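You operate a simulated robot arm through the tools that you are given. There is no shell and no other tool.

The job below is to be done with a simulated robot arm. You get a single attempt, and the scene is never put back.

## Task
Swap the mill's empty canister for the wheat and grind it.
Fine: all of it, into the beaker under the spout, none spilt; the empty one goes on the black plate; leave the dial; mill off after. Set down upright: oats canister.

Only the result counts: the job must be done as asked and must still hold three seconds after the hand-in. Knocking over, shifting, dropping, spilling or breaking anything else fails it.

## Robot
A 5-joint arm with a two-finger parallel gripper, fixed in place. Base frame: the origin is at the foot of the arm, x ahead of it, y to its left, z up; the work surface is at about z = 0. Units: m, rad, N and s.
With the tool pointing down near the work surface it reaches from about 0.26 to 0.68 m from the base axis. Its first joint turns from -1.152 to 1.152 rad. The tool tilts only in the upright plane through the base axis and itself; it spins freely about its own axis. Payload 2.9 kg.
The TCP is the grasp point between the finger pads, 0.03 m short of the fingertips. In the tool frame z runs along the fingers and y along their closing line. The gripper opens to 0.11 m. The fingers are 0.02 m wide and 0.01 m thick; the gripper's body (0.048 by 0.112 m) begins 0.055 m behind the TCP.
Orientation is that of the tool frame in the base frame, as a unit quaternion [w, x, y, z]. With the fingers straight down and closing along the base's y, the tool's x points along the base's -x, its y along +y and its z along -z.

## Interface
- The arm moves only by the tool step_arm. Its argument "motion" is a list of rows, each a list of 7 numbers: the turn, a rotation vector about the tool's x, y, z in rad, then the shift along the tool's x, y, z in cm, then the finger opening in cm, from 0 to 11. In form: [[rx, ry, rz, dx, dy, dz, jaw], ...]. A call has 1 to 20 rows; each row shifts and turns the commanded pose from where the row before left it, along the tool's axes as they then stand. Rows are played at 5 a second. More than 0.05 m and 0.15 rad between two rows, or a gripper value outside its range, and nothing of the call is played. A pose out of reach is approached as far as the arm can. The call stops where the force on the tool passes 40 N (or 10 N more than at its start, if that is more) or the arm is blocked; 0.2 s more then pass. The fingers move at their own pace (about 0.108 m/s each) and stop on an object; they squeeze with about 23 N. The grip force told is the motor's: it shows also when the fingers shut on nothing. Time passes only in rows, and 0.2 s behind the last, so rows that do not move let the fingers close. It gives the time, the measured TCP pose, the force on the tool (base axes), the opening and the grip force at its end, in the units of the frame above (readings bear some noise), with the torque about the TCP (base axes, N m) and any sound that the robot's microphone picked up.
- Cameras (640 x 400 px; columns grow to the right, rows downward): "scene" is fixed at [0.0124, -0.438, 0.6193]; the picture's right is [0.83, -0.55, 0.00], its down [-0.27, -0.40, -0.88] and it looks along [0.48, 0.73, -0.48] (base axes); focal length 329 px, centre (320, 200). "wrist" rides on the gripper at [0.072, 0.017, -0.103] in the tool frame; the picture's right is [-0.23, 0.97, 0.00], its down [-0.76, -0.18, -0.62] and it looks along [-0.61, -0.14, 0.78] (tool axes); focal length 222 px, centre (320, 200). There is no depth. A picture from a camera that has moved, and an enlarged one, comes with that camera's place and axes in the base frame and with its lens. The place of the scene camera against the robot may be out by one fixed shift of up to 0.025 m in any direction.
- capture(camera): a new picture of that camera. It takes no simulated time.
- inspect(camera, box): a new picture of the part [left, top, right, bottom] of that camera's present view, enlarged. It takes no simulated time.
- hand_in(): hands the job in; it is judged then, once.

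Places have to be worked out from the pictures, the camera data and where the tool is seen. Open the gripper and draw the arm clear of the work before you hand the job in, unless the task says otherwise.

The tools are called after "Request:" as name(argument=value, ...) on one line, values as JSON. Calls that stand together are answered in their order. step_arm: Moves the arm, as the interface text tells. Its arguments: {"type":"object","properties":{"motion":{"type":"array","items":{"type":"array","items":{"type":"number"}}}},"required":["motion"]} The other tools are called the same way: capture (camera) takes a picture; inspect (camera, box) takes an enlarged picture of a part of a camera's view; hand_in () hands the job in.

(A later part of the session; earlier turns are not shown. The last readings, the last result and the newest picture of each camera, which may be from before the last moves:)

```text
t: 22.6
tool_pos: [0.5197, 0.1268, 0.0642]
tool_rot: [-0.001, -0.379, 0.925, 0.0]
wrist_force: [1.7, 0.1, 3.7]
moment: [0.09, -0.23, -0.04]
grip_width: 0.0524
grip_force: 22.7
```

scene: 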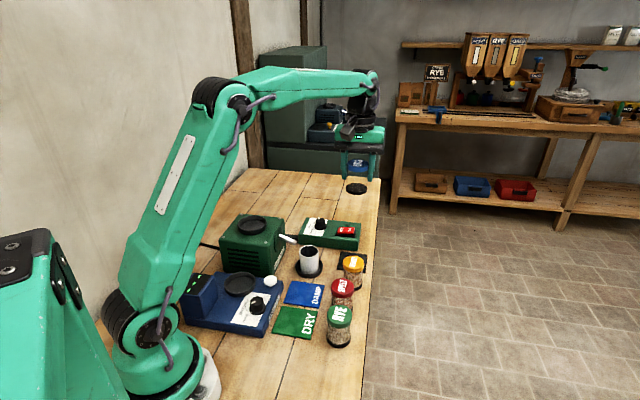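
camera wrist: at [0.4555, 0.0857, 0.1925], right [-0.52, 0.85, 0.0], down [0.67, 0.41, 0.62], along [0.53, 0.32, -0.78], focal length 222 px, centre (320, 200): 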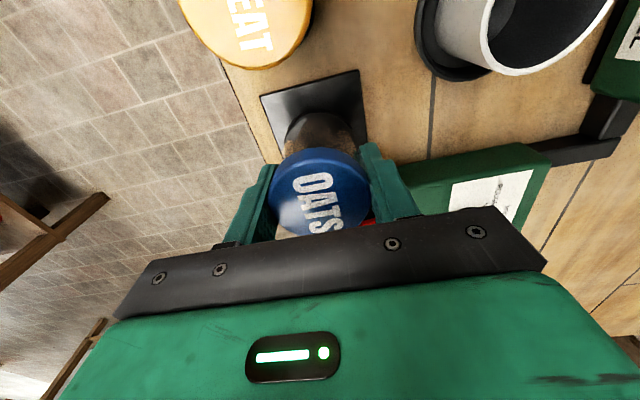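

Nearly unloaded (3.7 N) with the foot resting on the plate. Opening the fingers now.

Request:
step_arm(motion=[[0, 0, 0, 0, 0, 0, 7], [0, 0, 0, 0, 0, 0, 9], [0, 0, 0, 0, 0, 0, 9], [0, 0, 0, 0, 0, 0, 9]])

Request:
capture(camera="wrist")

Request:
inspect(camera="scene", box=[320, 210, 380, 280])

```text
t: 23.6
tool_pos: [0.5178, 0.1242, 0.0646]
tool_rot: [0.0, -0.379, 0.925, 0.0]
wrist_force: [-0.5, -0.1, 0.5]
moment: [0.0, 0.02, 0.03]
grip_width: 0.0902
grip_force: 0.1
```

```text
taken
camera wrist: at [0.4548, 0.0863, 0.1692], right [-0.52, 0.85, 0.0], down [0.67, 0.41, 0.62], along [0.53, 0.32, -0.78], focal length 222 px, centre (320, 200)
```

wrist: 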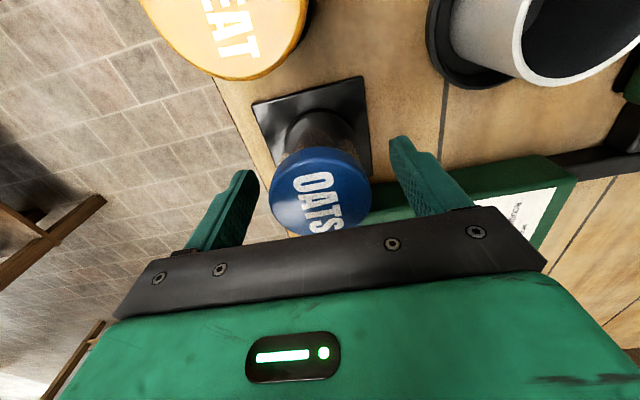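

```text
5.71 times, centred on (350, 245) of scene
camera zoom: at [0.0124, -0.438, 0.6193], right [0.83, -0.55, 0.0], down [-0.27, -0.4, -0.88], along [0.48, 0.73, -0.48], focal length 1881 px, centre (149, -57)
```

zoom: 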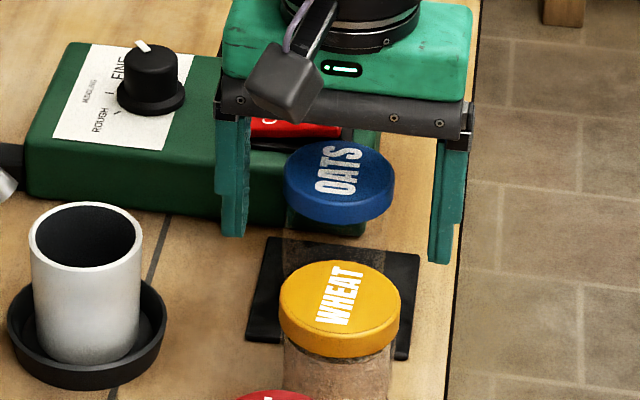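

OATS is standing upright on the plate. Raising straight up and measuring the WHEAT lid from nearly overhead.

Request:
step_arm(motion=[[0, 0, 0, 0, 0, -1.5, 9], [0, 0, 0, 0, 0, -3, 10], [0, 0, 0, 0, 0, -4, 11], [0, 0, 0, 0, 0, -4, 11], [0, 0, 0, 0, 0, -2.5, 11], [0, 0, 0, 0, 0, 0, 11]])

Request:
capture(camera="wrist")

Request:
inspect(camera="wrist", box=[190, 0, 350, 100])

Request:
inspect(camera="scene", box=[310, 220, 390, 350])

```text
t: 25.0
tool_pos: [0.5191, 0.1227, 0.2131]
tool_rot: [-0.001, -0.379, 0.925, 0.0]
wrist_force: [0.6, -0.4, -0.7]
moment: [0.03, -0.01, 0.01]
grip_width: 0.1101
grip_force: 0.2
```

```text
taken
camera wrist: at [0.4549, 0.0855, 0.3188], right [-0.52, 0.85, 0.0], down [0.67, 0.41, 0.62], along [0.53, 0.32, -0.78], focal length 222 px, centre (320, 200)
```

wrist: 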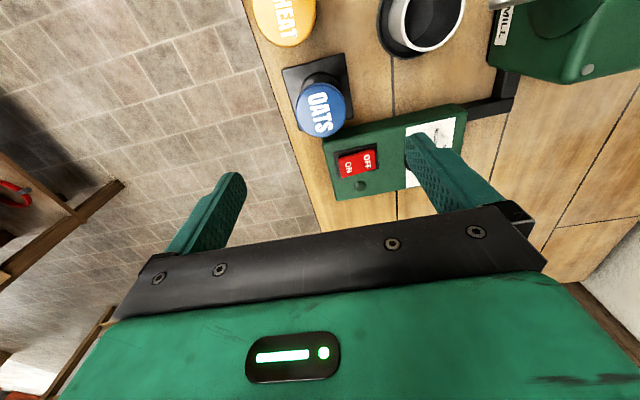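

```text
4.00 times, centred on (270, 50) of wrist
camera zoom: at [0.4549, 0.0855, 0.3188], right [-0.52, 0.85, 0.0], down [0.67, 0.41, 0.62], along [0.53, 0.32, -0.78], focal length 888 px, centre (520, 800)
```

zoom: 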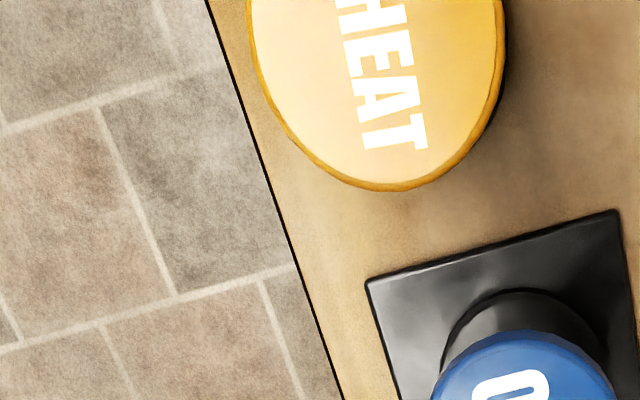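

```text
3.08 times, centred on (350, 285) of scene
camera zoom: at [0.0124, -0.438, 0.6193], right [0.83, -0.55, 0.0], down [-0.27, -0.4, -0.88], along [0.48, 0.73, -0.48], focal length 1013 px, centre (228, -62)
```

zoom: 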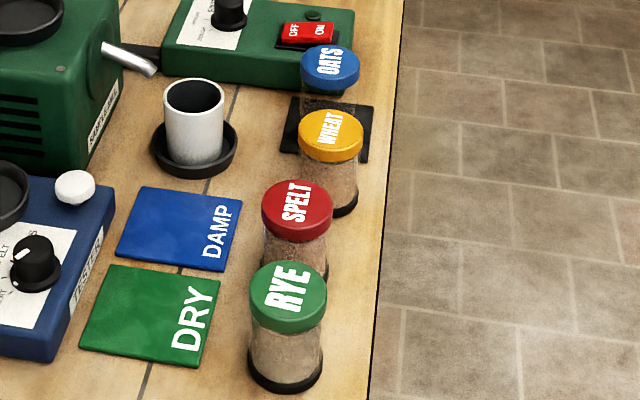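

I'll shift 5 cm toward WHEAT so the whole lid is in view for a proper fix.

Request:
step_arm(motion=[[0, 0, 0, 2.5, 0, 0, 11], [0, 0, 0, 2.5, 0, 0, 11], [0, 0, 0, 0, 0, 0, 11]])

Request:
capture(camera="wrist")

Request:
inspect(camera="wrist", box=[220, 0, 380, 100])

```text
t: 25.8
tool_pos: [0.4828, 0.089, 0.2156]
tool_rot: [0.0, -0.379, 0.926, 0.0]
wrist_force: [0.4, -0.5, 0.3]
moment: [0.0, 0.02, 0.02]
grip_width: 0.1101
grip_force: 0.1
```

```text
taken
camera wrist: at [0.4189, 0.0504, 0.3189], right [-0.52, 0.85, 0.0], down [0.67, 0.41, 0.62], along [0.53, 0.32, -0.78], focal length 222 px, centre (320, 200)
```

wrist: 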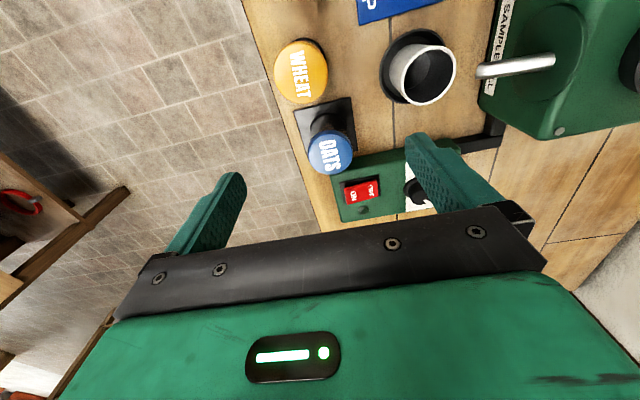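

```text
4.00 times, centred on (300, 50) of wrist
camera zoom: at [0.4189, 0.0504, 0.3189], right [-0.52, 0.85, 0.0], down [0.67, 0.41, 0.62], along [0.53, 0.32, -0.78], focal length 888 px, centre (400, 800)
```

zoom: 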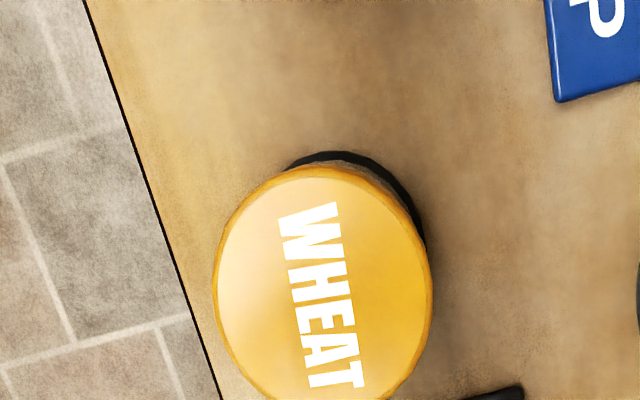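

WHEAT lid centre: (0.4624, 0.0554), radius ≈ 26.5 mm. I'll move above it, come down to TCP z ≈ 0.12 (tips still above the lid), and check alignment.

Request:
step_arm(motion=[[0, 0, 0, 1.9, -0.47, 0, 11], [0, 0, 0, 1.93, -0.47, 0, 11], [0, 0, 0, 0, 0, 3.5, 11], [0, 0, 0, 0, 0, 3.5, 11], [0, 0, 0, 0, 0, 2.4, 11], [0, 0, 0, 0, 0, 0, 11]])

Request:
capture(camera="wrist")

Request:
inspect(camera="scene", box=[300, 200, 400, 330])

```text
t: 27.2
tool_pos: [0.464, 0.057, 0.12]
tool_rot: [0.0, -0.379, 0.926, 0.0]
wrist_force: [1.1, 0.2, -1.2]
moment: [0.01, 0.01, 0.02]
grip_width: 0.11
grip_force: 0.0
```

```text
taken
camera wrist: at [0.3984, 0.018, 0.2247], right [-0.52, 0.85, 0.0], down [0.67, 0.41, 0.62], along [0.53, 0.32, -0.78], focal length 222 px, centre (320, 200)
```

wrist: 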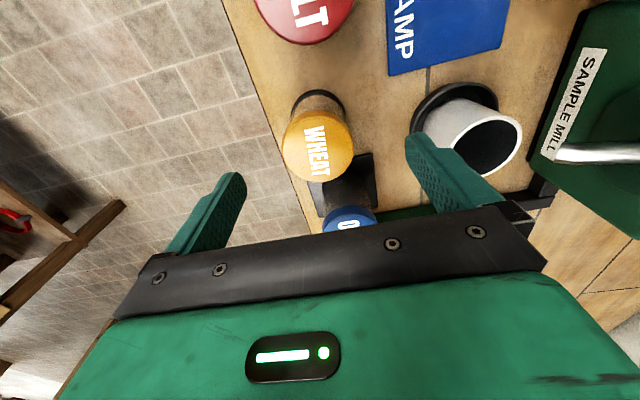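

```text
3.08 times, centred on (350, 265) of scene
camera zoom: at [0.0124, -0.438, 0.6193], right [0.83, -0.55, 0.0], down [-0.27, -0.4, -0.88], along [0.48, 0.73, -0.48], focal length 1013 px, centre (228, 0)
```

zoom: 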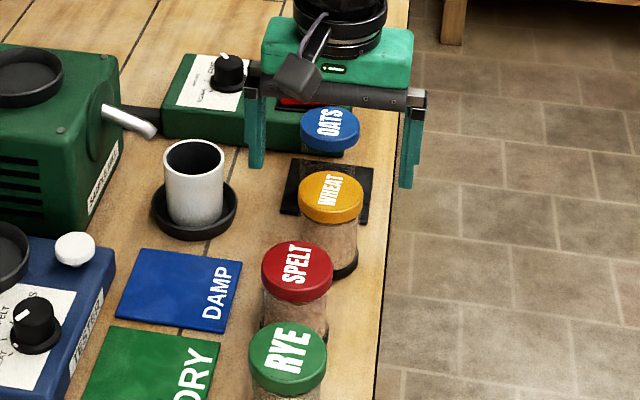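

Lid looks centred between the fingers; I'll zoom in for an exact check before lowering.

Request:
inspect(camera="wrist", box=[260, 80, 380, 210])

```text
3.08 times, centred on (320, 145) of wrist
camera zoom: at [0.3984, 0.018, 0.2247], right [-0.52, 0.85, 0.0], down [0.67, 0.41, 0.62], along [0.53, 0.32, -0.78], focal length 684 px, centre (320, 369)
```

zoom: 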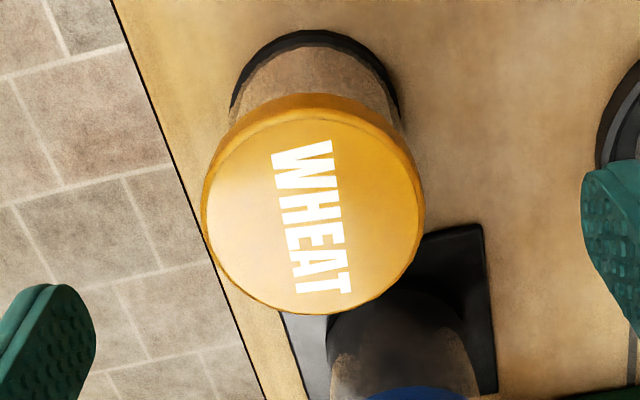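

Corrected for perspective the lid centre is (0.463, 0.0556), under the commanded TCP. I'll lower to TCP z ≈ 0.062 and close.

Request:
step_arm(motion=[[0, 0, 0, 0, 0, 2.0, 11], [0, 0, 0, 0, 0, 2.0, 11], [0, 0, 0, 0, 0, 1.3, 11], [0, 0, 0, 0, 0, 0.5, 11], [0, 0, 0, 0, 0, 0, 11]])

Request:
capture(camera="wrist")

Request:
inspect(camera="scene", box=[300, 220, 400, 330])

```text
t: 28.4
tool_pos: [0.4624, 0.0565, 0.0619]
tool_rot: [0.0, -0.378, 0.926, 0.0]
wrist_force: [-0.1, -0.4, 0.7]
moment: [0.01, -0.02, 0.01]
grip_width: 0.1099
grip_force: 0.0
```

```text
taken
camera wrist: at [0.3985, 0.0178, 0.1668], right [-0.52, 0.85, 0.0], down [0.67, 0.41, 0.62], along [0.53, 0.32, -0.78], focal length 222 px, centre (320, 200)
```

wrist: 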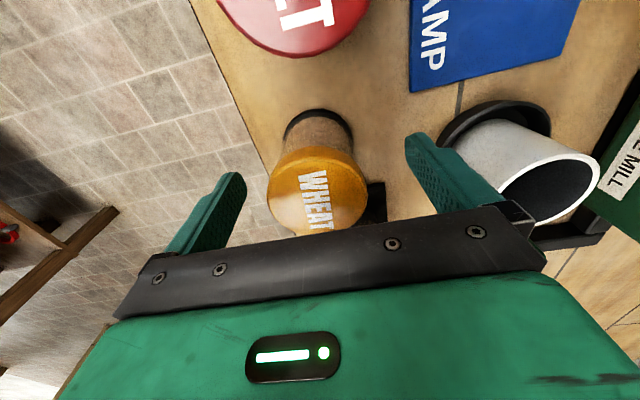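

```text
3.64 times, centred on (350, 275) of scene
camera zoom: at [0.0124, -0.438, 0.6193], right [0.83, -0.55, 0.0], down [-0.27, -0.4, -0.88], along [0.48, 0.73, -0.48], focal length 1197 px, centre (211, -73)
```

zoom: 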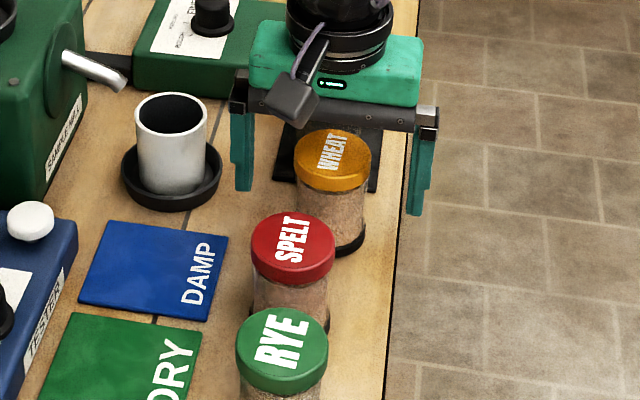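

The lid sits about 1.5 mm left of centre; I'll nudge the tool that way and close.

Request:
step_arm(motion=[[0, 0, 0, 0, -0.14, 0, 11], [0, 0, 0, 0, 0, 0, 8], [0, 0, 0, 0, 0, 0, 4.5], [0, 0, 0, 0, 0, 0, 4], [0, 0, 0, 0, 0, 0, 4], [0, 0, 0, 0, 0, 0, 4]])

Request:
capture(camera="wrist")

Request:
inspect(camera="scene", box=[300, 220, 400, 330])

```text
t: 29.8
tool_pos: [0.4638, 0.056, 0.0614]
tool_rot: [0.0, -0.379, 0.925, 0.0]
wrist_force: [-0.2, -0.1, -0.6]
moment: [-0.03, -0.01, 0.02]
grip_width: 0.0529
grip_force: 22.7
```

```text
taken
camera wrist: at [0.3996, 0.0169, 0.167], right [-0.52, 0.85, 0.0], down [0.67, 0.41, 0.62], along [0.53, 0.32, -0.78], focal length 222 px, centre (320, 200)
```

wrist: 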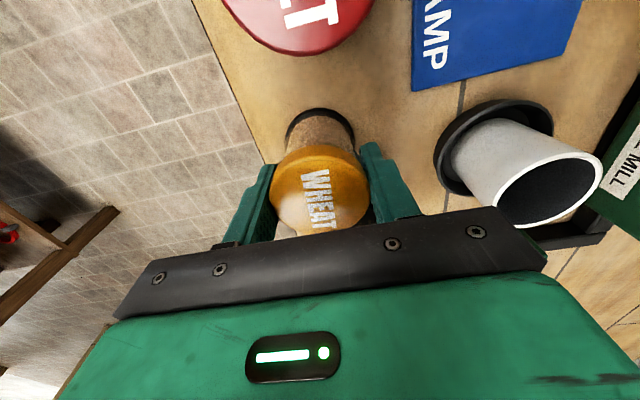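

```text
3.64 times, centred on (350, 275) of scene
camera zoom: at [0.0124, -0.438, 0.6193], right [0.83, -0.55, 0.0], down [-0.27, -0.4, -0.88], along [0.48, 0.73, -0.48], focal length 1197 px, centre (211, -73)
```

zoom: 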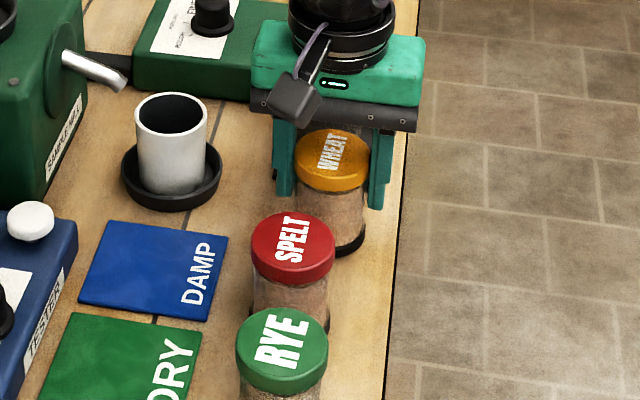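

Gripped at 52.9 mm, seen in the picture almost exactly as OATS was. Lifting straight up, gently at first.

Request:
step_arm(motion=[[0, 0, 0, 0, 0, -0.5, 4], [0, 0, 0, 0, 0, -1.0, 4], [0, 0, 0, 0, 0, -2.0, 4], [0, 0, 0, 0, 0, -3.0, 4], [0, 0, 0, 0, 0, -3.5, 4], [0, 0, 0, 0, 0, -3.5, 4], [0, 0, 0, 0, 0, -3.5, 4], [0, 0, 0, 0, 0, -3.5, 4], [0, 0, 0, 0, 0, -2.0, 4], [0, 0, 0, 0, 0, -1.0, 4], [0, 0, 0, 0, 0, 0, 4]])

Request:
capture(camera="wrist")

Request:
capture(camera="scene")

Request:
inspect(camera="wrist", box=[240, 90, 400, 240])

```text
t: 32.2
tool_pos: [0.4619, 0.0549, 0.297]
tool_rot: [0.0, -0.379, 0.925, 0.0]
wrist_force: [0.5, 0.6, -1.4]
moment: [0.0, 0.02, 0.02]
grip_width: 0.0527
grip_force: 23.1
```

```text
taken
camera wrist: at [0.3992, 0.0163, 0.4022], right [-0.52, 0.85, 0.0], down [0.67, 0.41, 0.62], along [0.53, 0.32, -0.78], focal length 222 px, centre (320, 200)
```

wrist: 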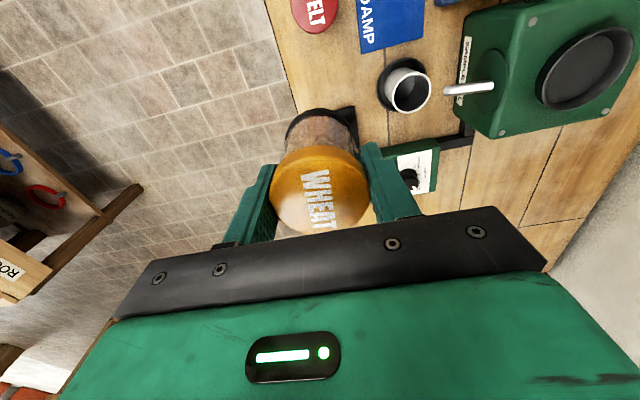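

```text
taken
```

scene: 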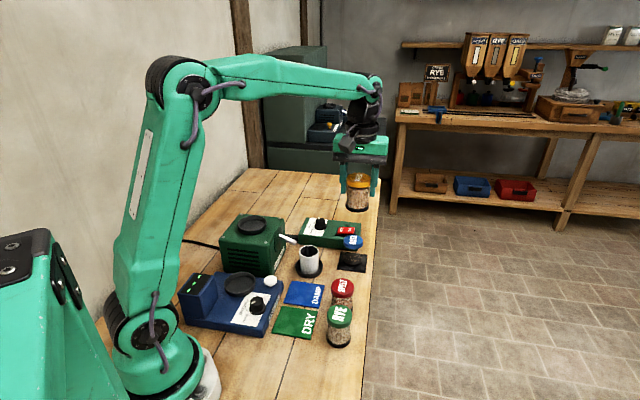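

```text
2.67 times, centred on (320, 165) of wrist
camera zoom: at [0.3992, 0.0163, 0.4022], right [-0.52, 0.85, 0.0], down [0.67, 0.41, 0.62], along [0.53, 0.32, -0.78], focal length 592 px, centre (320, 293)
```

zoom: 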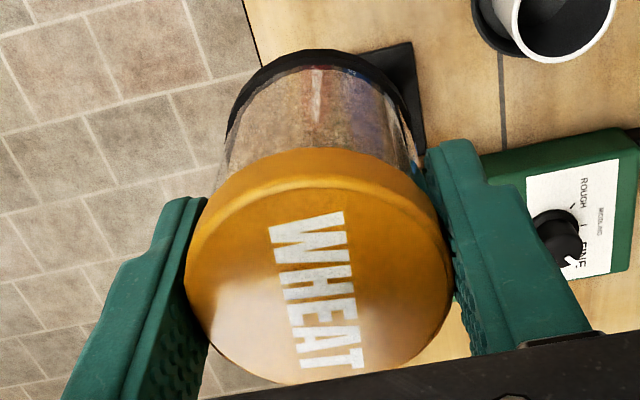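

WHEAT is lifted and hanging level, and OATS stands on the plate. I now carry it back by the same offset, reversed, to above the hopper.

Request:
step_arm(motion=[[0, 0, 0, -0.16, 1.395, 0, 4], [0, 0, 0, -0.319, 2.79, 0, 4], [0, 0, 0, -0.383, 3.348, 0, 4], [0, 0, 0, -0.383, 3.348, 0, 4], [0, 0, 0, -0.383, 3.348, 0, 4], [0, 0, 0, -0.383, 3.348, 0, 4], [0, 0, 0, -0.383, 3.348, 0, 4], [0, 0, 0, -0.383, 3.348, 0, 4], [0, 0, 0, -0.255, 2.232, 0, 4], [0, 0, 0, -0.16, 1.395, 0, 4], [0, 0, 0, 0, 0, 0, 4], [0, 0, 0, 0, 0, 0, 4]])

Request:
capture(camera="wrist")

Request:
inspect(camera="wrist", box=[240, 20, 400, 170])

Request:
inspect(camera="scene", box=[190, 130, 310, 250])

```text
t: 34.8
tool_pos: [0.2902, 0.2755, 0.2961]
tool_rot: [0.0, -0.378, 0.926, 0.001]
wrist_force: [0.0, -0.2, -2.9]
moment: [-0.01, -0.01, 0.0]
grip_width: 0.0527
grip_force: 23.3
```

```text
taken
camera wrist: at [0.2263, 0.2375, 0.4012], right [-0.52, 0.85, 0.0], down [0.67, 0.41, 0.62], along [0.53, 0.32, -0.78], focal length 222 px, centre (320, 200)
```

wrist: 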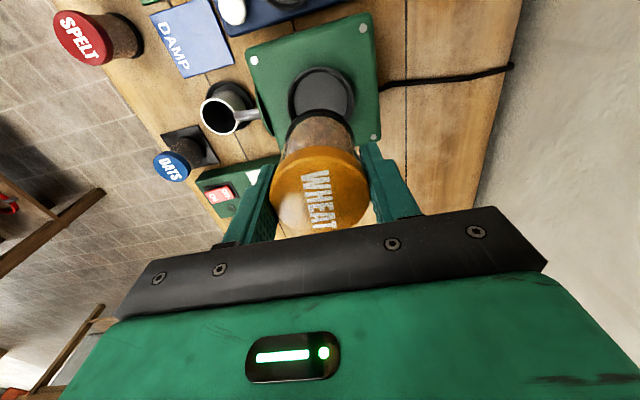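

```text
2.67 times, centred on (320, 95) of wrist
camera zoom: at [0.2263, 0.2375, 0.4012], right [-0.52, 0.85, 0.0], down [0.67, 0.41, 0.62], along [0.53, 0.32, -0.78], focal length 592 px, centre (320, 480)
```

zoom: 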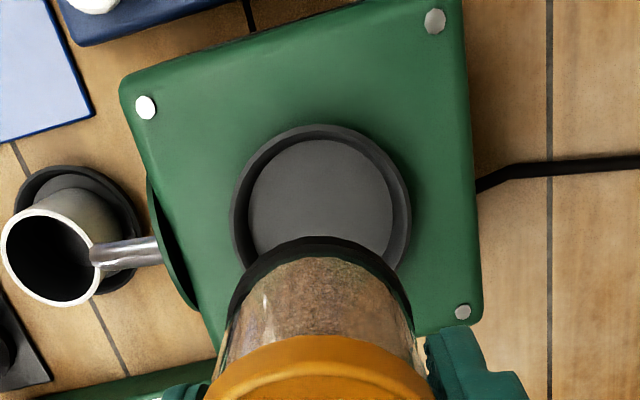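

```text
3.33 times, centred on (250, 190) of scene
camera zoom: at [0.0124, -0.438, 0.6193], right [0.83, -0.55, 0.0], down [-0.27, -0.4, -0.88], along [0.48, 0.73, -0.48], focal length 1097 px, centre (553, 233)
```

zoom: 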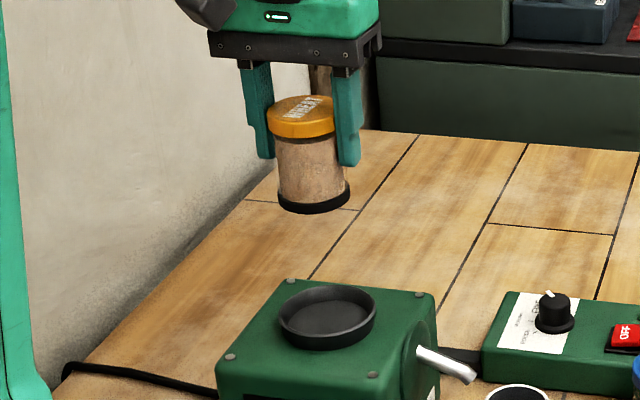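

The foot lines up laterally with the dish (centres 321 and 320.5 px). I'll go down to just above the rim, TCP z ≈ 0.206, and check again.

Request:
step_arm(motion=[[0, 0, 0, 0, 0, 1.5, 4], [0, 0, 0, 0, 0, 2.5, 4], [0, 0, 0, 0, 0, 2.5, 4], [0, 0, 0, 0, 0, 1.5, 4], [0, 0, 0, 0, 0, 1.0, 4], [0, 0, 0, 0, 0, 0, 4], [0, 0, 0, 0, 0, 0, 4]])

Request:
capture(camera="wrist")

Request:
inspect(camera="wrist", box=[240, 60, 400, 170])

Request:
inspect(camera="scene", box=[210, 170, 290, 250])

```text
t: 36.4
tool_pos: [0.2908, 0.2757, 0.2063]
tool_rot: [0.0, -0.379, 0.926, -0.001]
wrist_force: [0.1, -0.4, -1.6]
moment: [0.01, 0.0, -0.01]
grip_width: 0.0531
grip_force: 23.0
```

```text
taken
camera wrist: at [0.2264, 0.2375, 0.3113], right [-0.52, 0.85, 0.0], down [0.67, 0.41, 0.62], along [0.53, 0.32, -0.78], focal length 222 px, centre (320, 200)
```

wrist: 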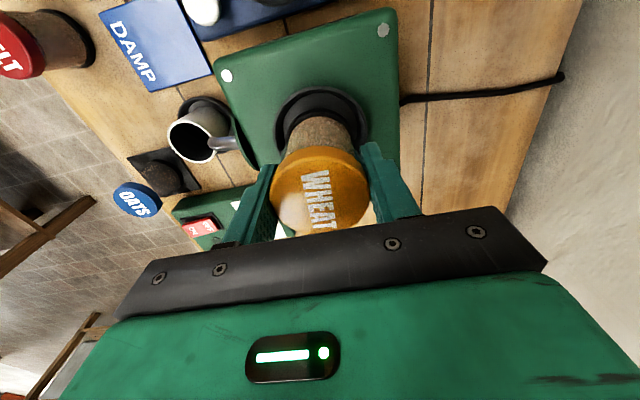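

```text
3.64 times, centred on (320, 115) of wrist
camera zoom: at [0.2264, 0.2375, 0.3113], right [-0.52, 0.85, 0.0], down [0.67, 0.41, 0.62], along [0.53, 0.32, -0.78], focal length 808 px, centre (320, 509)
```

zoom: 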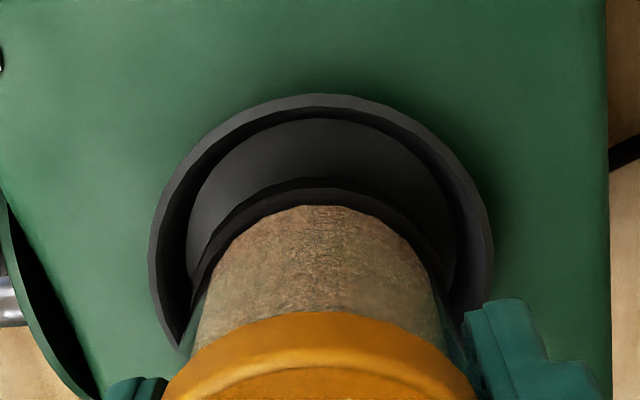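

```text
5.00 times, centred on (250, 210) of scene
camera zoom: at [0.0124, -0.438, 0.6193], right [0.83, -0.55, 0.0], down [-0.27, -0.4, -0.88], along [0.48, 0.73, -0.48], focal length 1646 px, centre (670, 150)
```

zoom: 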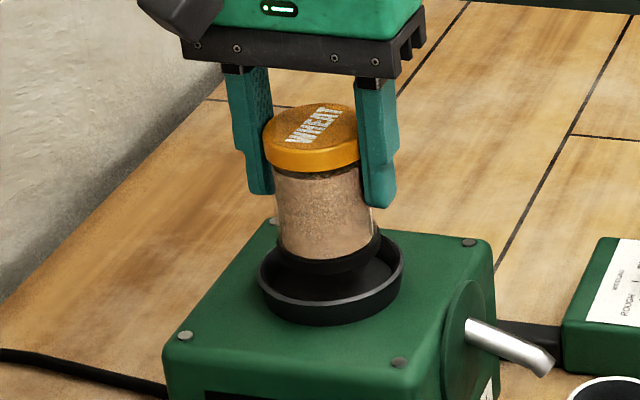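

The foot is just above and centred in the dish. Lowering 1.6 cm in small rows, then feeling for the seat.

Request:
step_arm(motion=[[0, 0, 0, 0, 0, 0.5, 4], [0, 0, 0, 0, 0, 0.5, 4], [0, 0, 0, 0, 0, 0.4, 4], [0, 0, 0, 0, 0, 0.2, 4], [0, 0, 0, 0, 0, 0, 4]])

Request:
inspect(camera="wrist", box=[240, 60, 400, 170])

Request:
inspect(camera="scene", box=[210, 170, 290, 250])

```text
t: 37.6
tool_pos: [0.2912, 0.2761, 0.1909]
tool_rot: [0.0, -0.378, 0.926, 0.0]
wrist_force: [-0.6, -0.2, -2.5]
moment: [-0.02, -0.02, 0.0]
grip_width: 0.053
grip_force: 23.1
```

```text
3.64 times, centred on (320, 115) of wrist
camera zoom: at [0.2264, 0.2374, 0.2956], right [-0.52, 0.85, 0.0], down [0.67, 0.41, 0.62], along [0.53, 0.32, -0.78], focal length 808 px, centre (320, 509)
```

zoom: 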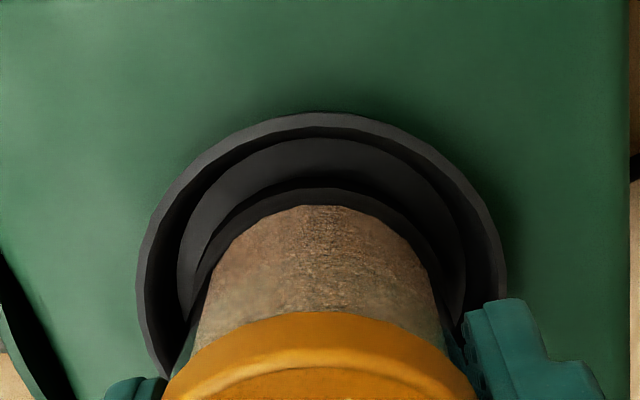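

```text
5.00 times, centred on (250, 210) of scene
camera zoom: at [0.0124, -0.438, 0.6193], right [0.83, -0.55, 0.0], down [-0.27, -0.4, -0.88], along [0.48, 0.73, -0.48], focal length 1646 px, centre (670, 150)
```

zoom: 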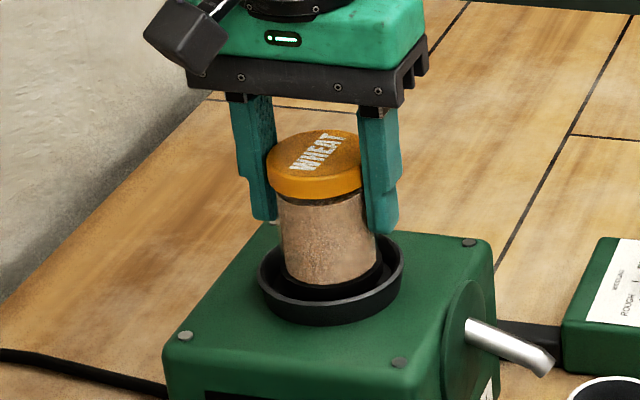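

The foot is inside the dish with no side force. Feeling down 1–2 mm at a time for the seat.

Request:
step_arm(motion=[[0, 0, 0, 0, 0, 0.2, 4], [0, 0, 0, 0, 0, 0.15, 4], [0, 0, 0, 0, 0, 0, 4]])

```text
t: 38.4
tool_pos: [0.2887, 0.2759, 0.1878]
tool_rot: [-0.001, -0.378, 0.926, 0.0]
wrist_force: [-0.5, -0.2, -2.7]
moment: [-0.02, 0.0, -0.02]
grip_width: 0.0528
grip_force: 23.3
```

Not seated yet. Down another 2 mm in 1 mm rows.

Request:
step_arm(motion=[[0, 0, 0, 0, 0, 0.1, 4], [0, 0, 0, 0, 0, 0.1, 4], [0, 0, 0, 0, 0, 0, 4]])

```text
t: 39.2
tool_pos: [0.2907, 0.276, 0.1866]
tool_rot: [0.001, -0.38, 0.925, 0.0]
wrist_force: [-3.8, -2.3, 13.3]
moment: [-0.3, 0.33, -0.03]
grip_width: 0.053
grip_force: 22.9
```

Seated: +13 N at TCP z ≈ 0.186, as expected. Easing off about 1 mm before release.

Request:
step_arm(motion=[[0, 0, 0, 0, 0, -0.1, 4], [0, 0, 0, 0, 0, 0, 4]])

```text
t: 39.8
tool_pos: [0.2899, 0.2755, 0.1859]
tool_rot: [0.0, -0.379, 0.925, 0.0]
wrist_force: [-0.7, 1.0, 3.5]
moment: [0.06, -0.01, 0.0]
grip_width: 0.053
grip_force: 23.5
```

Load is down to 3.5 N, so the canister rests in the dish. Opening the fingers.

Request:
step_arm(motion=[[0, 0, 0, 0, 0, 0, 6.5], [0, 0, 0, 0, 0, 0, 9], [0, 0, 0, 0, 0, 0, 11], [0, 0, 0, 0, 0, 0, 11]])

Request:
capture(camera="wrist")

Request:
inspect(camera="scene", box=[210, 170, 290, 250])

```text
t: 40.8
tool_pos: [0.2901, 0.2763, 0.1865]
tool_rot: [0.0, -0.379, 0.925, 0.001]
wrist_force: [-0.2, -0.3, 0.1]
moment: [0.03, -0.01, 0.02]
grip_width: 0.1101
grip_force: 0.0
```

```text
taken
camera wrist: at [0.2262, 0.2375, 0.2912], right [-0.52, 0.85, 0.0], down [0.67, 0.41, 0.62], along [0.53, 0.32, -0.78], focal length 222 px, centre (320, 200)
```

wrist: 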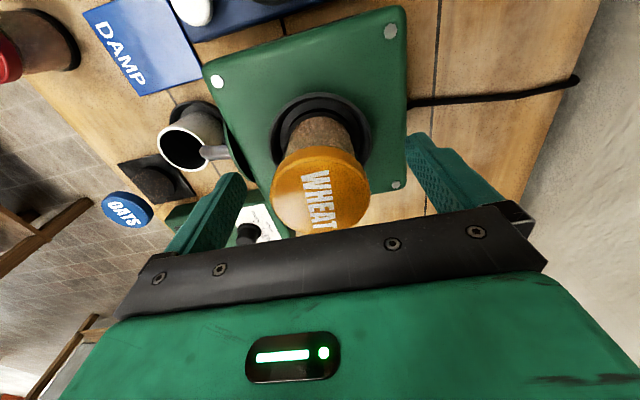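

```text
5.00 times, centred on (250, 210) of scene
camera zoom: at [0.0124, -0.438, 0.6193], right [0.83, -0.55, 0.0], down [-0.27, -0.4, -0.88], along [0.48, 0.73, -0.48], focal length 1646 px, centre (670, 150)
```

zoom: 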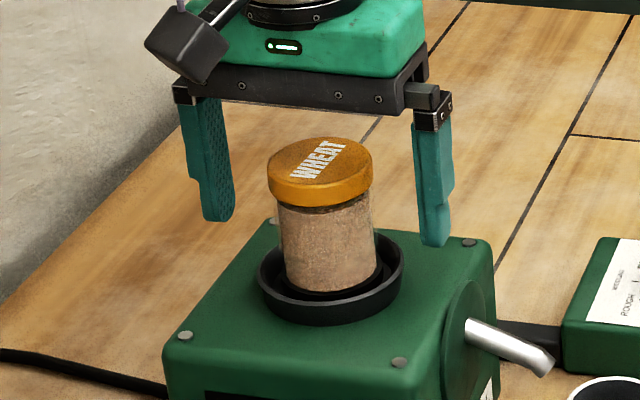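

WHEAT stands upright in the hopper. I'll raise clear, then move to above the control box to measure the rocker.

Request:
step_arm(motion=[[0, 0, 0, 0, 0, -1.5, 11], [0, 0, 0, 0, 0, -3.5, 11], [0, 0, 0, 0, 0, -3.5, 11], [0, 0, 0, 0, 0, -3.0, 11], [0, 0, 0, -1.85, -2.93, 0, 11], [0, 0, 0, -1.85, -2.93, 0, 11], [0, 0, 0, -1.85, -2.93, 0, 11], [0, 0, 0, -1.85, -2.93, 0, 11], [0, 0, 0, -1.85, -2.93, 0, 11], [0, 0, 0, -1.85, -2.93, 0, 11], [0, 0, 0, -1.85, -2.93, 0, 11], [0, 0, 0, -1.85, -2.93, 0, 11], [0, 0, 0, 0, 0, 4.0, 11], [0, 0, 0, 0, 0, 4.0, 11], [0, 0, 0, 0, 0, 3.0, 11], [0, 0, 0, 0, 0, 0, 11]])

Request:
capture(camera="wrist")

Request:
inspect(camera="wrist", box=[240, 40, 420, 180])

Request:
capture(camera="scene")

```text
t: 44.2
tool_pos: [0.5611, 0.2138, 0.1908]
tool_rot: [-0.001, -0.378, 0.926, 0.0]
wrist_force: [0.2, -0.4, 0.6]
moment: [0.0, -0.01, 0.01]
grip_width: 0.1098
grip_force: 0.2
```

```text
taken
camera wrist: at [0.4971, 0.1749, 0.2951], right [-0.52, 0.85, 0.0], down [0.67, 0.41, 0.62], along [0.53, 0.32, -0.78], focal length 222 px, centre (320, 200)
```

wrist: 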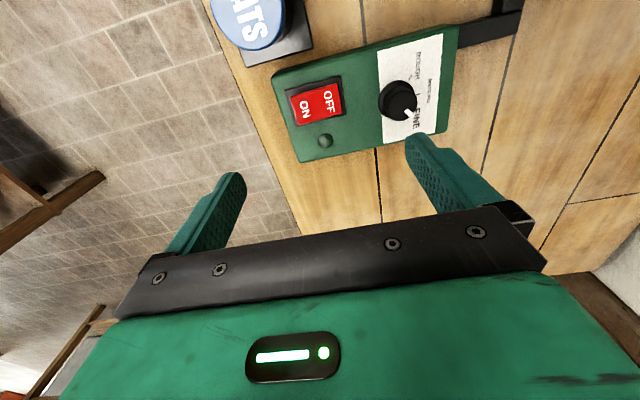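

```text
2.86 times, centred on (330, 110) of wrist
camera zoom: at [0.4971, 0.1749, 0.2951], right [-0.52, 0.85, 0.0], down [0.67, 0.41, 0.62], along [0.53, 0.32, -0.78], focal length 635 px, centre (291, 457)
```

zoom: 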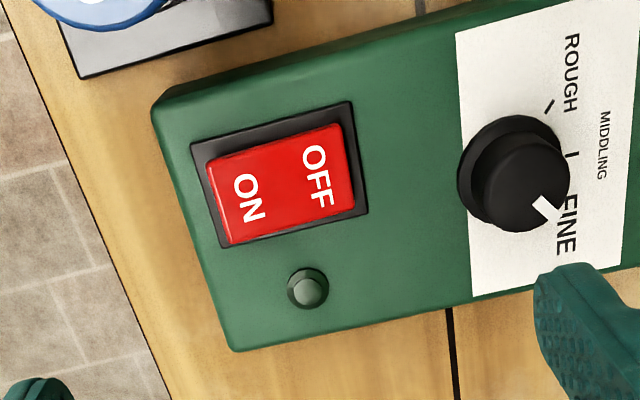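

```text
taken
```

scene: 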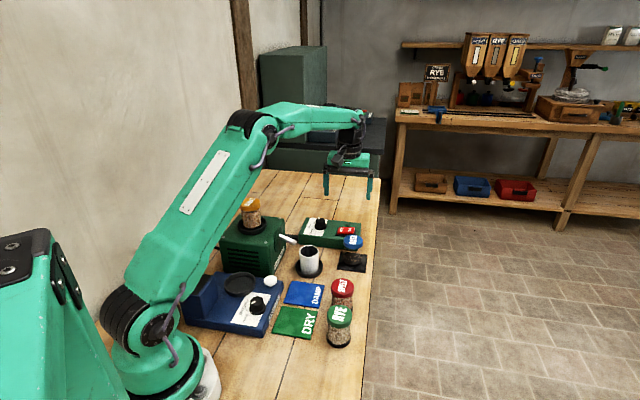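

The rocker's centre is about (0.555, 0.207) with its top near z ≈ 0.057, long axis along the tool's y; the ON end points toward the bench edge, and the dial reads FINE. I'll close the fingers, move over the ON end at about (0.567, 0.196), and lower partway to check.

Request:
step_arm(motion=[[0, 0, 0, 0.4, -0.86, 0, 4], [0, 0, 0, 0.4, -0.86, 0, 0], [0, 0, 0, 0, 0, 2.0, 0], [0, 0, 0, 0, 0, 2.5, 0], [0, 0, 0, 0, 0, 1.5, 0], [0, 0, 0, 0, 0, 0, 0]])

Request:
capture(camera="wrist")

Request:
inspect(camera="wrist", box=[230, 60, 410, 210])

Request:
inspect(camera="scene", box=[300, 170, 390, 270])

```text
t: 45.6
tool_pos: [0.5658, 0.1955, 0.1324]
tool_rot: [0.0, -0.378, 0.926, 0.0]
wrist_force: [0.3, -0.4, -0.1]
moment: [-0.01, 0.02, -0.01]
grip_width: 0.0002
grip_force: 23.0
```

```text
taken
camera wrist: at [0.5029, 0.157, 0.236], right [-0.52, 0.85, 0.0], down [0.67, 0.41, 0.62], along [0.53, 0.32, -0.78], focal length 222 px, centre (320, 200)
```

wrist: 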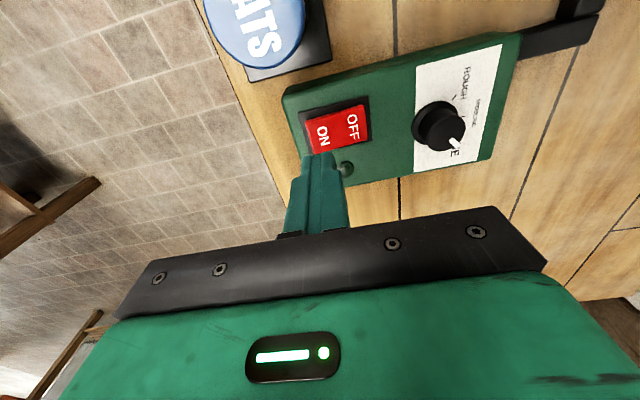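

```text
2.67 times, centred on (320, 135) of wrist
camera zoom: at [0.5029, 0.157, 0.236], right [-0.52, 0.85, 0.0], down [0.67, 0.41, 0.62], along [0.53, 0.32, -0.78], focal length 592 px, centre (320, 373)
```

zoom: 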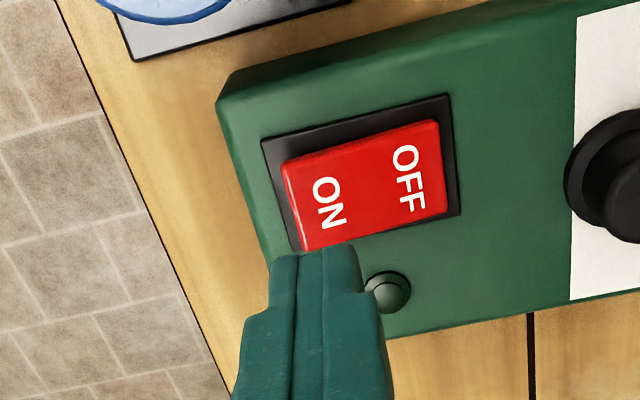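

```text
4.00 times, centred on (345, 220) of scene
camera zoom: at [0.0124, -0.438, 0.6193], right [0.83, -0.55, 0.0], down [-0.27, -0.4, -0.88], along [0.48, 0.73, -0.48], focal length 1316 px, centre (220, 120)
```

zoom: 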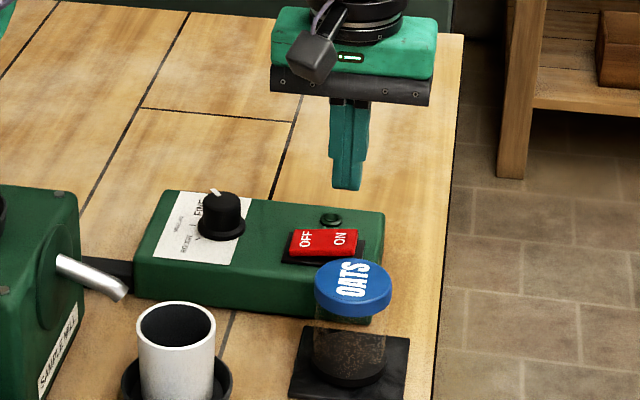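

The aim point falls on the ON half, about 9 mm in from its end. I'll lower to just above it.

Request:
step_arm(motion=[[0, 0, 0, 0, 0, 1.5, 0], [0, 0, 0, 0, 0, 1.0, 0], [0, 0, 0, 0, 0, 0.4, 0], [0, 0, 0, 0, 0, 0, 0]])

Request:
inspect(camera="wrist", box=[230, 60, 410, 210])

Request:
inspect(camera="scene", box=[310, 190, 380, 260])

```text
t: 46.6
tool_pos: [0.5683, 0.1956, 0.1023]
tool_rot: [0.0, -0.378, 0.926, 0.0]
wrist_force: [0.1, 0.3, -0.7]
moment: [0.03, -0.06, 0.0]
grip_width: 0.0003
grip_force: 23.1
```

```text
2.67 times, centred on (320, 135) of wrist
camera zoom: at [0.5029, 0.1568, 0.207], right [-0.52, 0.85, 0.0], down [0.67, 0.41, 0.62], along [0.53, 0.32, -0.78], focal length 592 px, centre (320, 373)
```

zoom: 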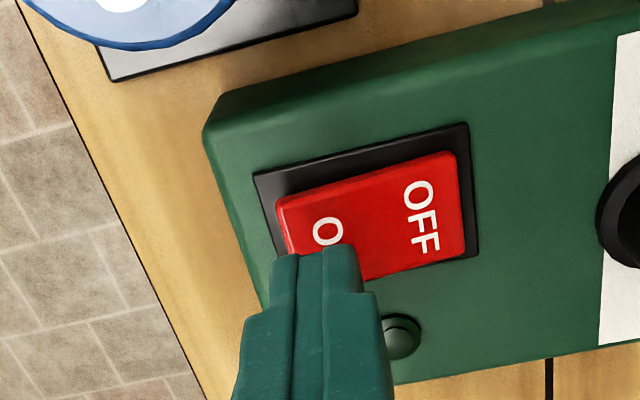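

```text
5.71 times, centred on (345, 225) of scene
camera zoom: at [0.0124, -0.438, 0.6193], right [0.83, -0.55, 0.0], down [-0.27, -0.4, -0.88], along [0.48, 0.73, -0.48], focal length 1881 px, centre (177, 57)
```

zoom: 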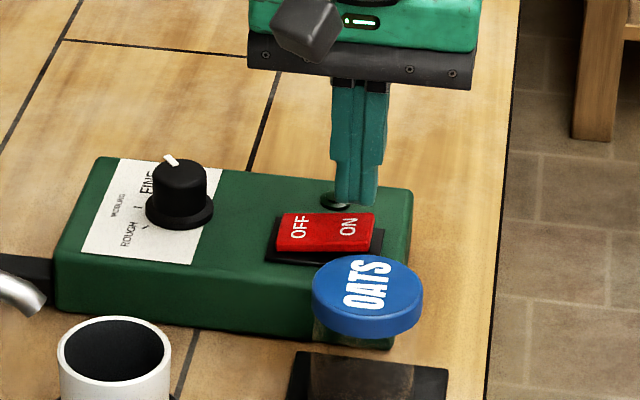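

Fingertips are about 1–1.5 cm above the ON half. Pressing down in 2 mm rows.

Request:
step_arm(motion=[[0, 0, 0, 0, 0, 0.3, 0], [0, 0, 0, 0, 0, 0.2, 0], [0, 0, 0, 0, 0, 0.2, 0], [0, 0, 0, 0, 0, 0, 0]])

Request:
inspect(camera="wrist", box=[230, 60, 410, 210])

Request:
inspect(camera="scene", box=[310, 190, 380, 260])

```text
t: 47.6
tool_pos: [0.5667, 0.195, 0.0959]
tool_rot: [0.0, -0.378, 0.926, 0.0]
wrist_force: [-0.1, -0.3, 0.3]
moment: [0.01, 0.0, 0.01]
grip_width: 0.0001
grip_force: 23.5
```

```text
2.67 times, centred on (320, 135) of wrist
camera zoom: at [0.5028, 0.1565, 0.2001], right [-0.52, 0.85, 0.0], down [0.67, 0.41, 0.62], along [0.53, 0.32, -0.78], focal length 592 px, centre (320, 373)
```

zoom: 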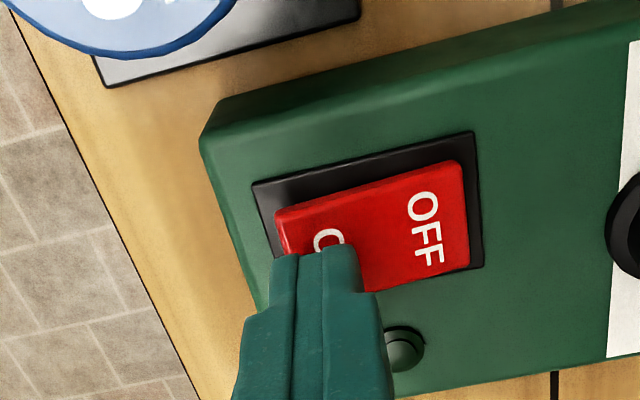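

```text
5.71 times, centred on (345, 225) of scene
camera zoom: at [0.0124, -0.438, 0.6193], right [0.83, -0.55, 0.0], down [-0.27, -0.4, -0.88], along [0.48, 0.73, -0.48], focal length 1881 px, centre (177, 57)
```

zoom: 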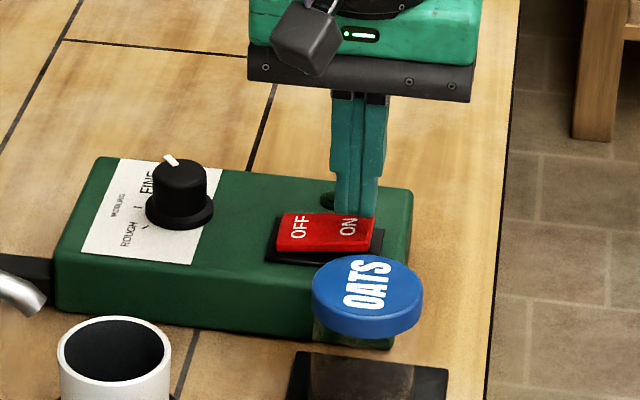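

No contact yet; the tips are a few mm above the ON half. Continuing down.

Request:
step_arm(motion=[[0, 0, 0, 0, 0, 0.2, 0], [0, 0, 0, 0, 0, 0.2, 0], [0, 0, 0, 0, 0, 0, 0]])

```text
t: 48.4
tool_pos: [0.566, 0.1954, 0.092]
tool_rot: [0.0, -0.379, 0.925, 0.001]
wrist_force: [-0.8, -0.2, 0.1]
moment: [-0.04, -0.03, 0.03]
grip_width: 0.0002
grip_force: 23.0
```

Still free at TCP z ≈ 0.092. Continuing in 2 mm rows.

Request:
step_arm(motion=[[0, 0, 0, 0, 0, 0.2, 0], [0, 0, 0, 0, 0, 0.2, 0], [0, 0, 0, 0, 0, 0, 0]])

Request:
inspect(camera="scene", box=[310, 190, 380, 260])

```text
t: 49.2
tool_pos: [0.5675, 0.1949, 0.0878]
tool_rot: [0.0, -0.379, 0.926, 0.0]
wrist_force: [-0.4, -0.1, -0.5]
moment: [-0.02, 0.06, 0.03]
grip_width: 0.0003
grip_force: 23.1
```

```text
5.71 times, centred on (345, 225) of scene
camera zoom: at [0.0124, -0.438, 0.6193], right [0.83, -0.55, 0.0], down [-0.27, -0.4, -0.88], along [0.48, 0.73, -0.48], focal length 1881 px, centre (177, 57)
```

zoom: 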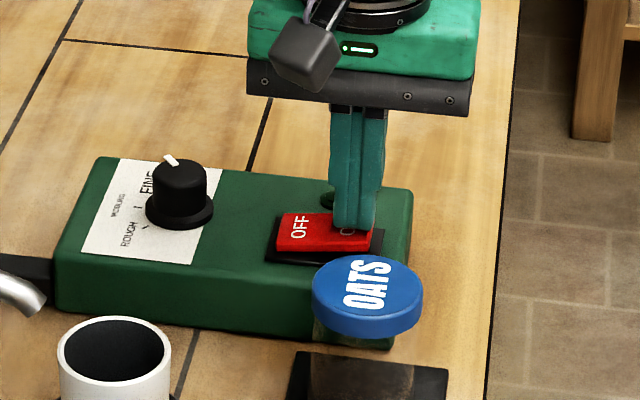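

Tip is at z ≈ 0.058 with still no force. Continuing.

Request:
step_arm(motion=[[0, 0, 0, 0, 0, 0.15, 0], [0, 0, 0, 0, 0, 0.15, 0], [0, 0, 0, 0, 0, 0, 0]])

```text
t: 50.0
tool_pos: [0.5665, 0.1958, 0.0846]
tool_rot: [0.001, -0.378, 0.926, 0.0]
wrist_force: [0.7, -0.5, 1.1]
moment: [-0.04, -0.04, 0.02]
grip_width: 0.0
grip_force: 22.4
```

Request:
inspect(camera="wrist", box=[230, 60, 410, 210])

Request:
step_arm(motion=[[0, 0, 0, 0, 0, 0.15, 0], [0, 0, 0, 0, 0, 0.15, 0], [0, 0, 0, 0, 0, 0, 0]])

```text
2.67 times, centred on (320, 135) of wrist
camera zoom: at [0.5028, 0.1563, 0.1895], right [-0.52, 0.85, 0.0], down [0.67, 0.41, 0.62], along [0.53, 0.32, -0.78], focal length 592 px, centre (320, 373)
```

zoom: 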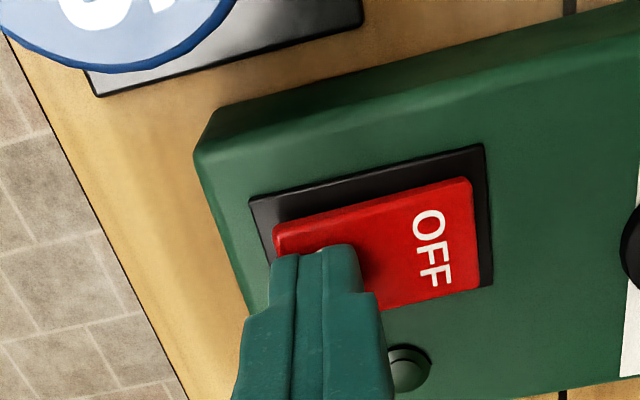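

```text
t: 50.8
tool_pos: [0.565, 0.1945, 0.0802]
tool_rot: [-0.001, -0.379, 0.925, 0.0]
wrist_force: [-4.5, -2.5, 7.9]
moment: [-0.03, 0.18, 0.04]
grip_width: 0.0
grip_force: 22.7
```

Contact has begun (about 8 N up at TCP z ≈ 0.081) and no click has been heard yet. Pressing on in 1 mm rows.

Request:
step_arm(motion=[[0, 0, 0, 0, 0, 0.1, 0], [0, 0, 0, 0, 0, 0.1, 0], [0, 0, 0, 0, 0, 0, 0]])

Request:
inspect(camera="scene", box=[310, 190, 380, 260])

```text
t: 51.6
tool_pos: [0.5658, 0.1953, 0.0809]
tool_rot: [0.002, -0.379, 0.925, 0.0]
wrist_force: [-15.8, -6.5, 31.8]
moment: [-0.04, 0.71, 0.19]
grip_width: 0.0
grip_force: 22.8
```

```text
5.71 times, centred on (345, 225) of scene
camera zoom: at [0.0121, -0.4381, 0.6193], right [0.83, -0.55, 0.0], down [-0.27, -0.4, -0.88], along [0.48, 0.73, -0.48], focal length 1881 px, centre (177, 57)
```

zoom: 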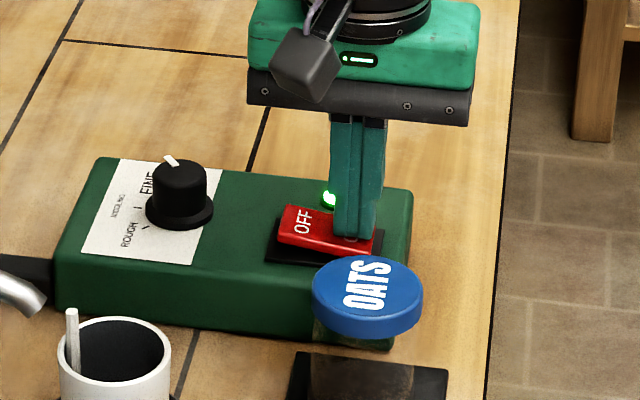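

The lamp is lit, the rocker has tipped to ON, and a stream of flour is falling into the beaker. I'll lift off the rocker and watch it.

Request:
step_arm(motion=[[0, 0, 0, 0, 0, -0.5, 0], [0, 0, 0, 0, 0, -1.0, 0], [0, 0, 0, 0, 0, -1.5, 0]])

Request:
inspect(camera="scene", box=[275, 225, 345, 285])

Request:
inspect(camera="scene", box=[210, 180, 290, 250])

```text
t: 52.4
tool_pos: [0.5666, 0.1948, 0.1089]
tool_rot: [0.0, -0.379, 0.925, 0.0]
wrist_force: [-0.3, 0.1, 0.2]
moment: [-0.01, -0.01, -0.02]
grip_width: 0.0
grip_force: 23.4
```

```text
6.67 times, centred on (310, 255) of scene
camera zoom: at [0.0124, -0.438, 0.6193], right [0.83, -0.55, 0.0], down [-0.27, -0.4, -0.88], along [0.48, 0.73, -0.48], focal length 2194 px, centre (387, -167)
```

zoom: 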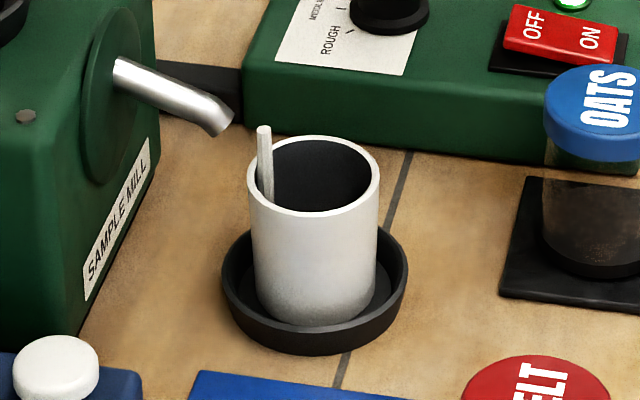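

```text
5.71 times, centred on (250, 215) of scene
camera zoom: at [0.0124, -0.438, 0.6193], right [0.83, -0.55, 0.0], down [-0.27, -0.4, -0.88], along [0.48, 0.73, -0.48], focal length 1881 px, centre (720, 114)
```

zoom: 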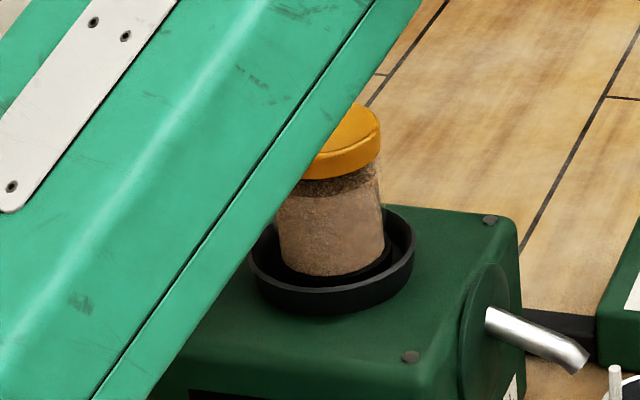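

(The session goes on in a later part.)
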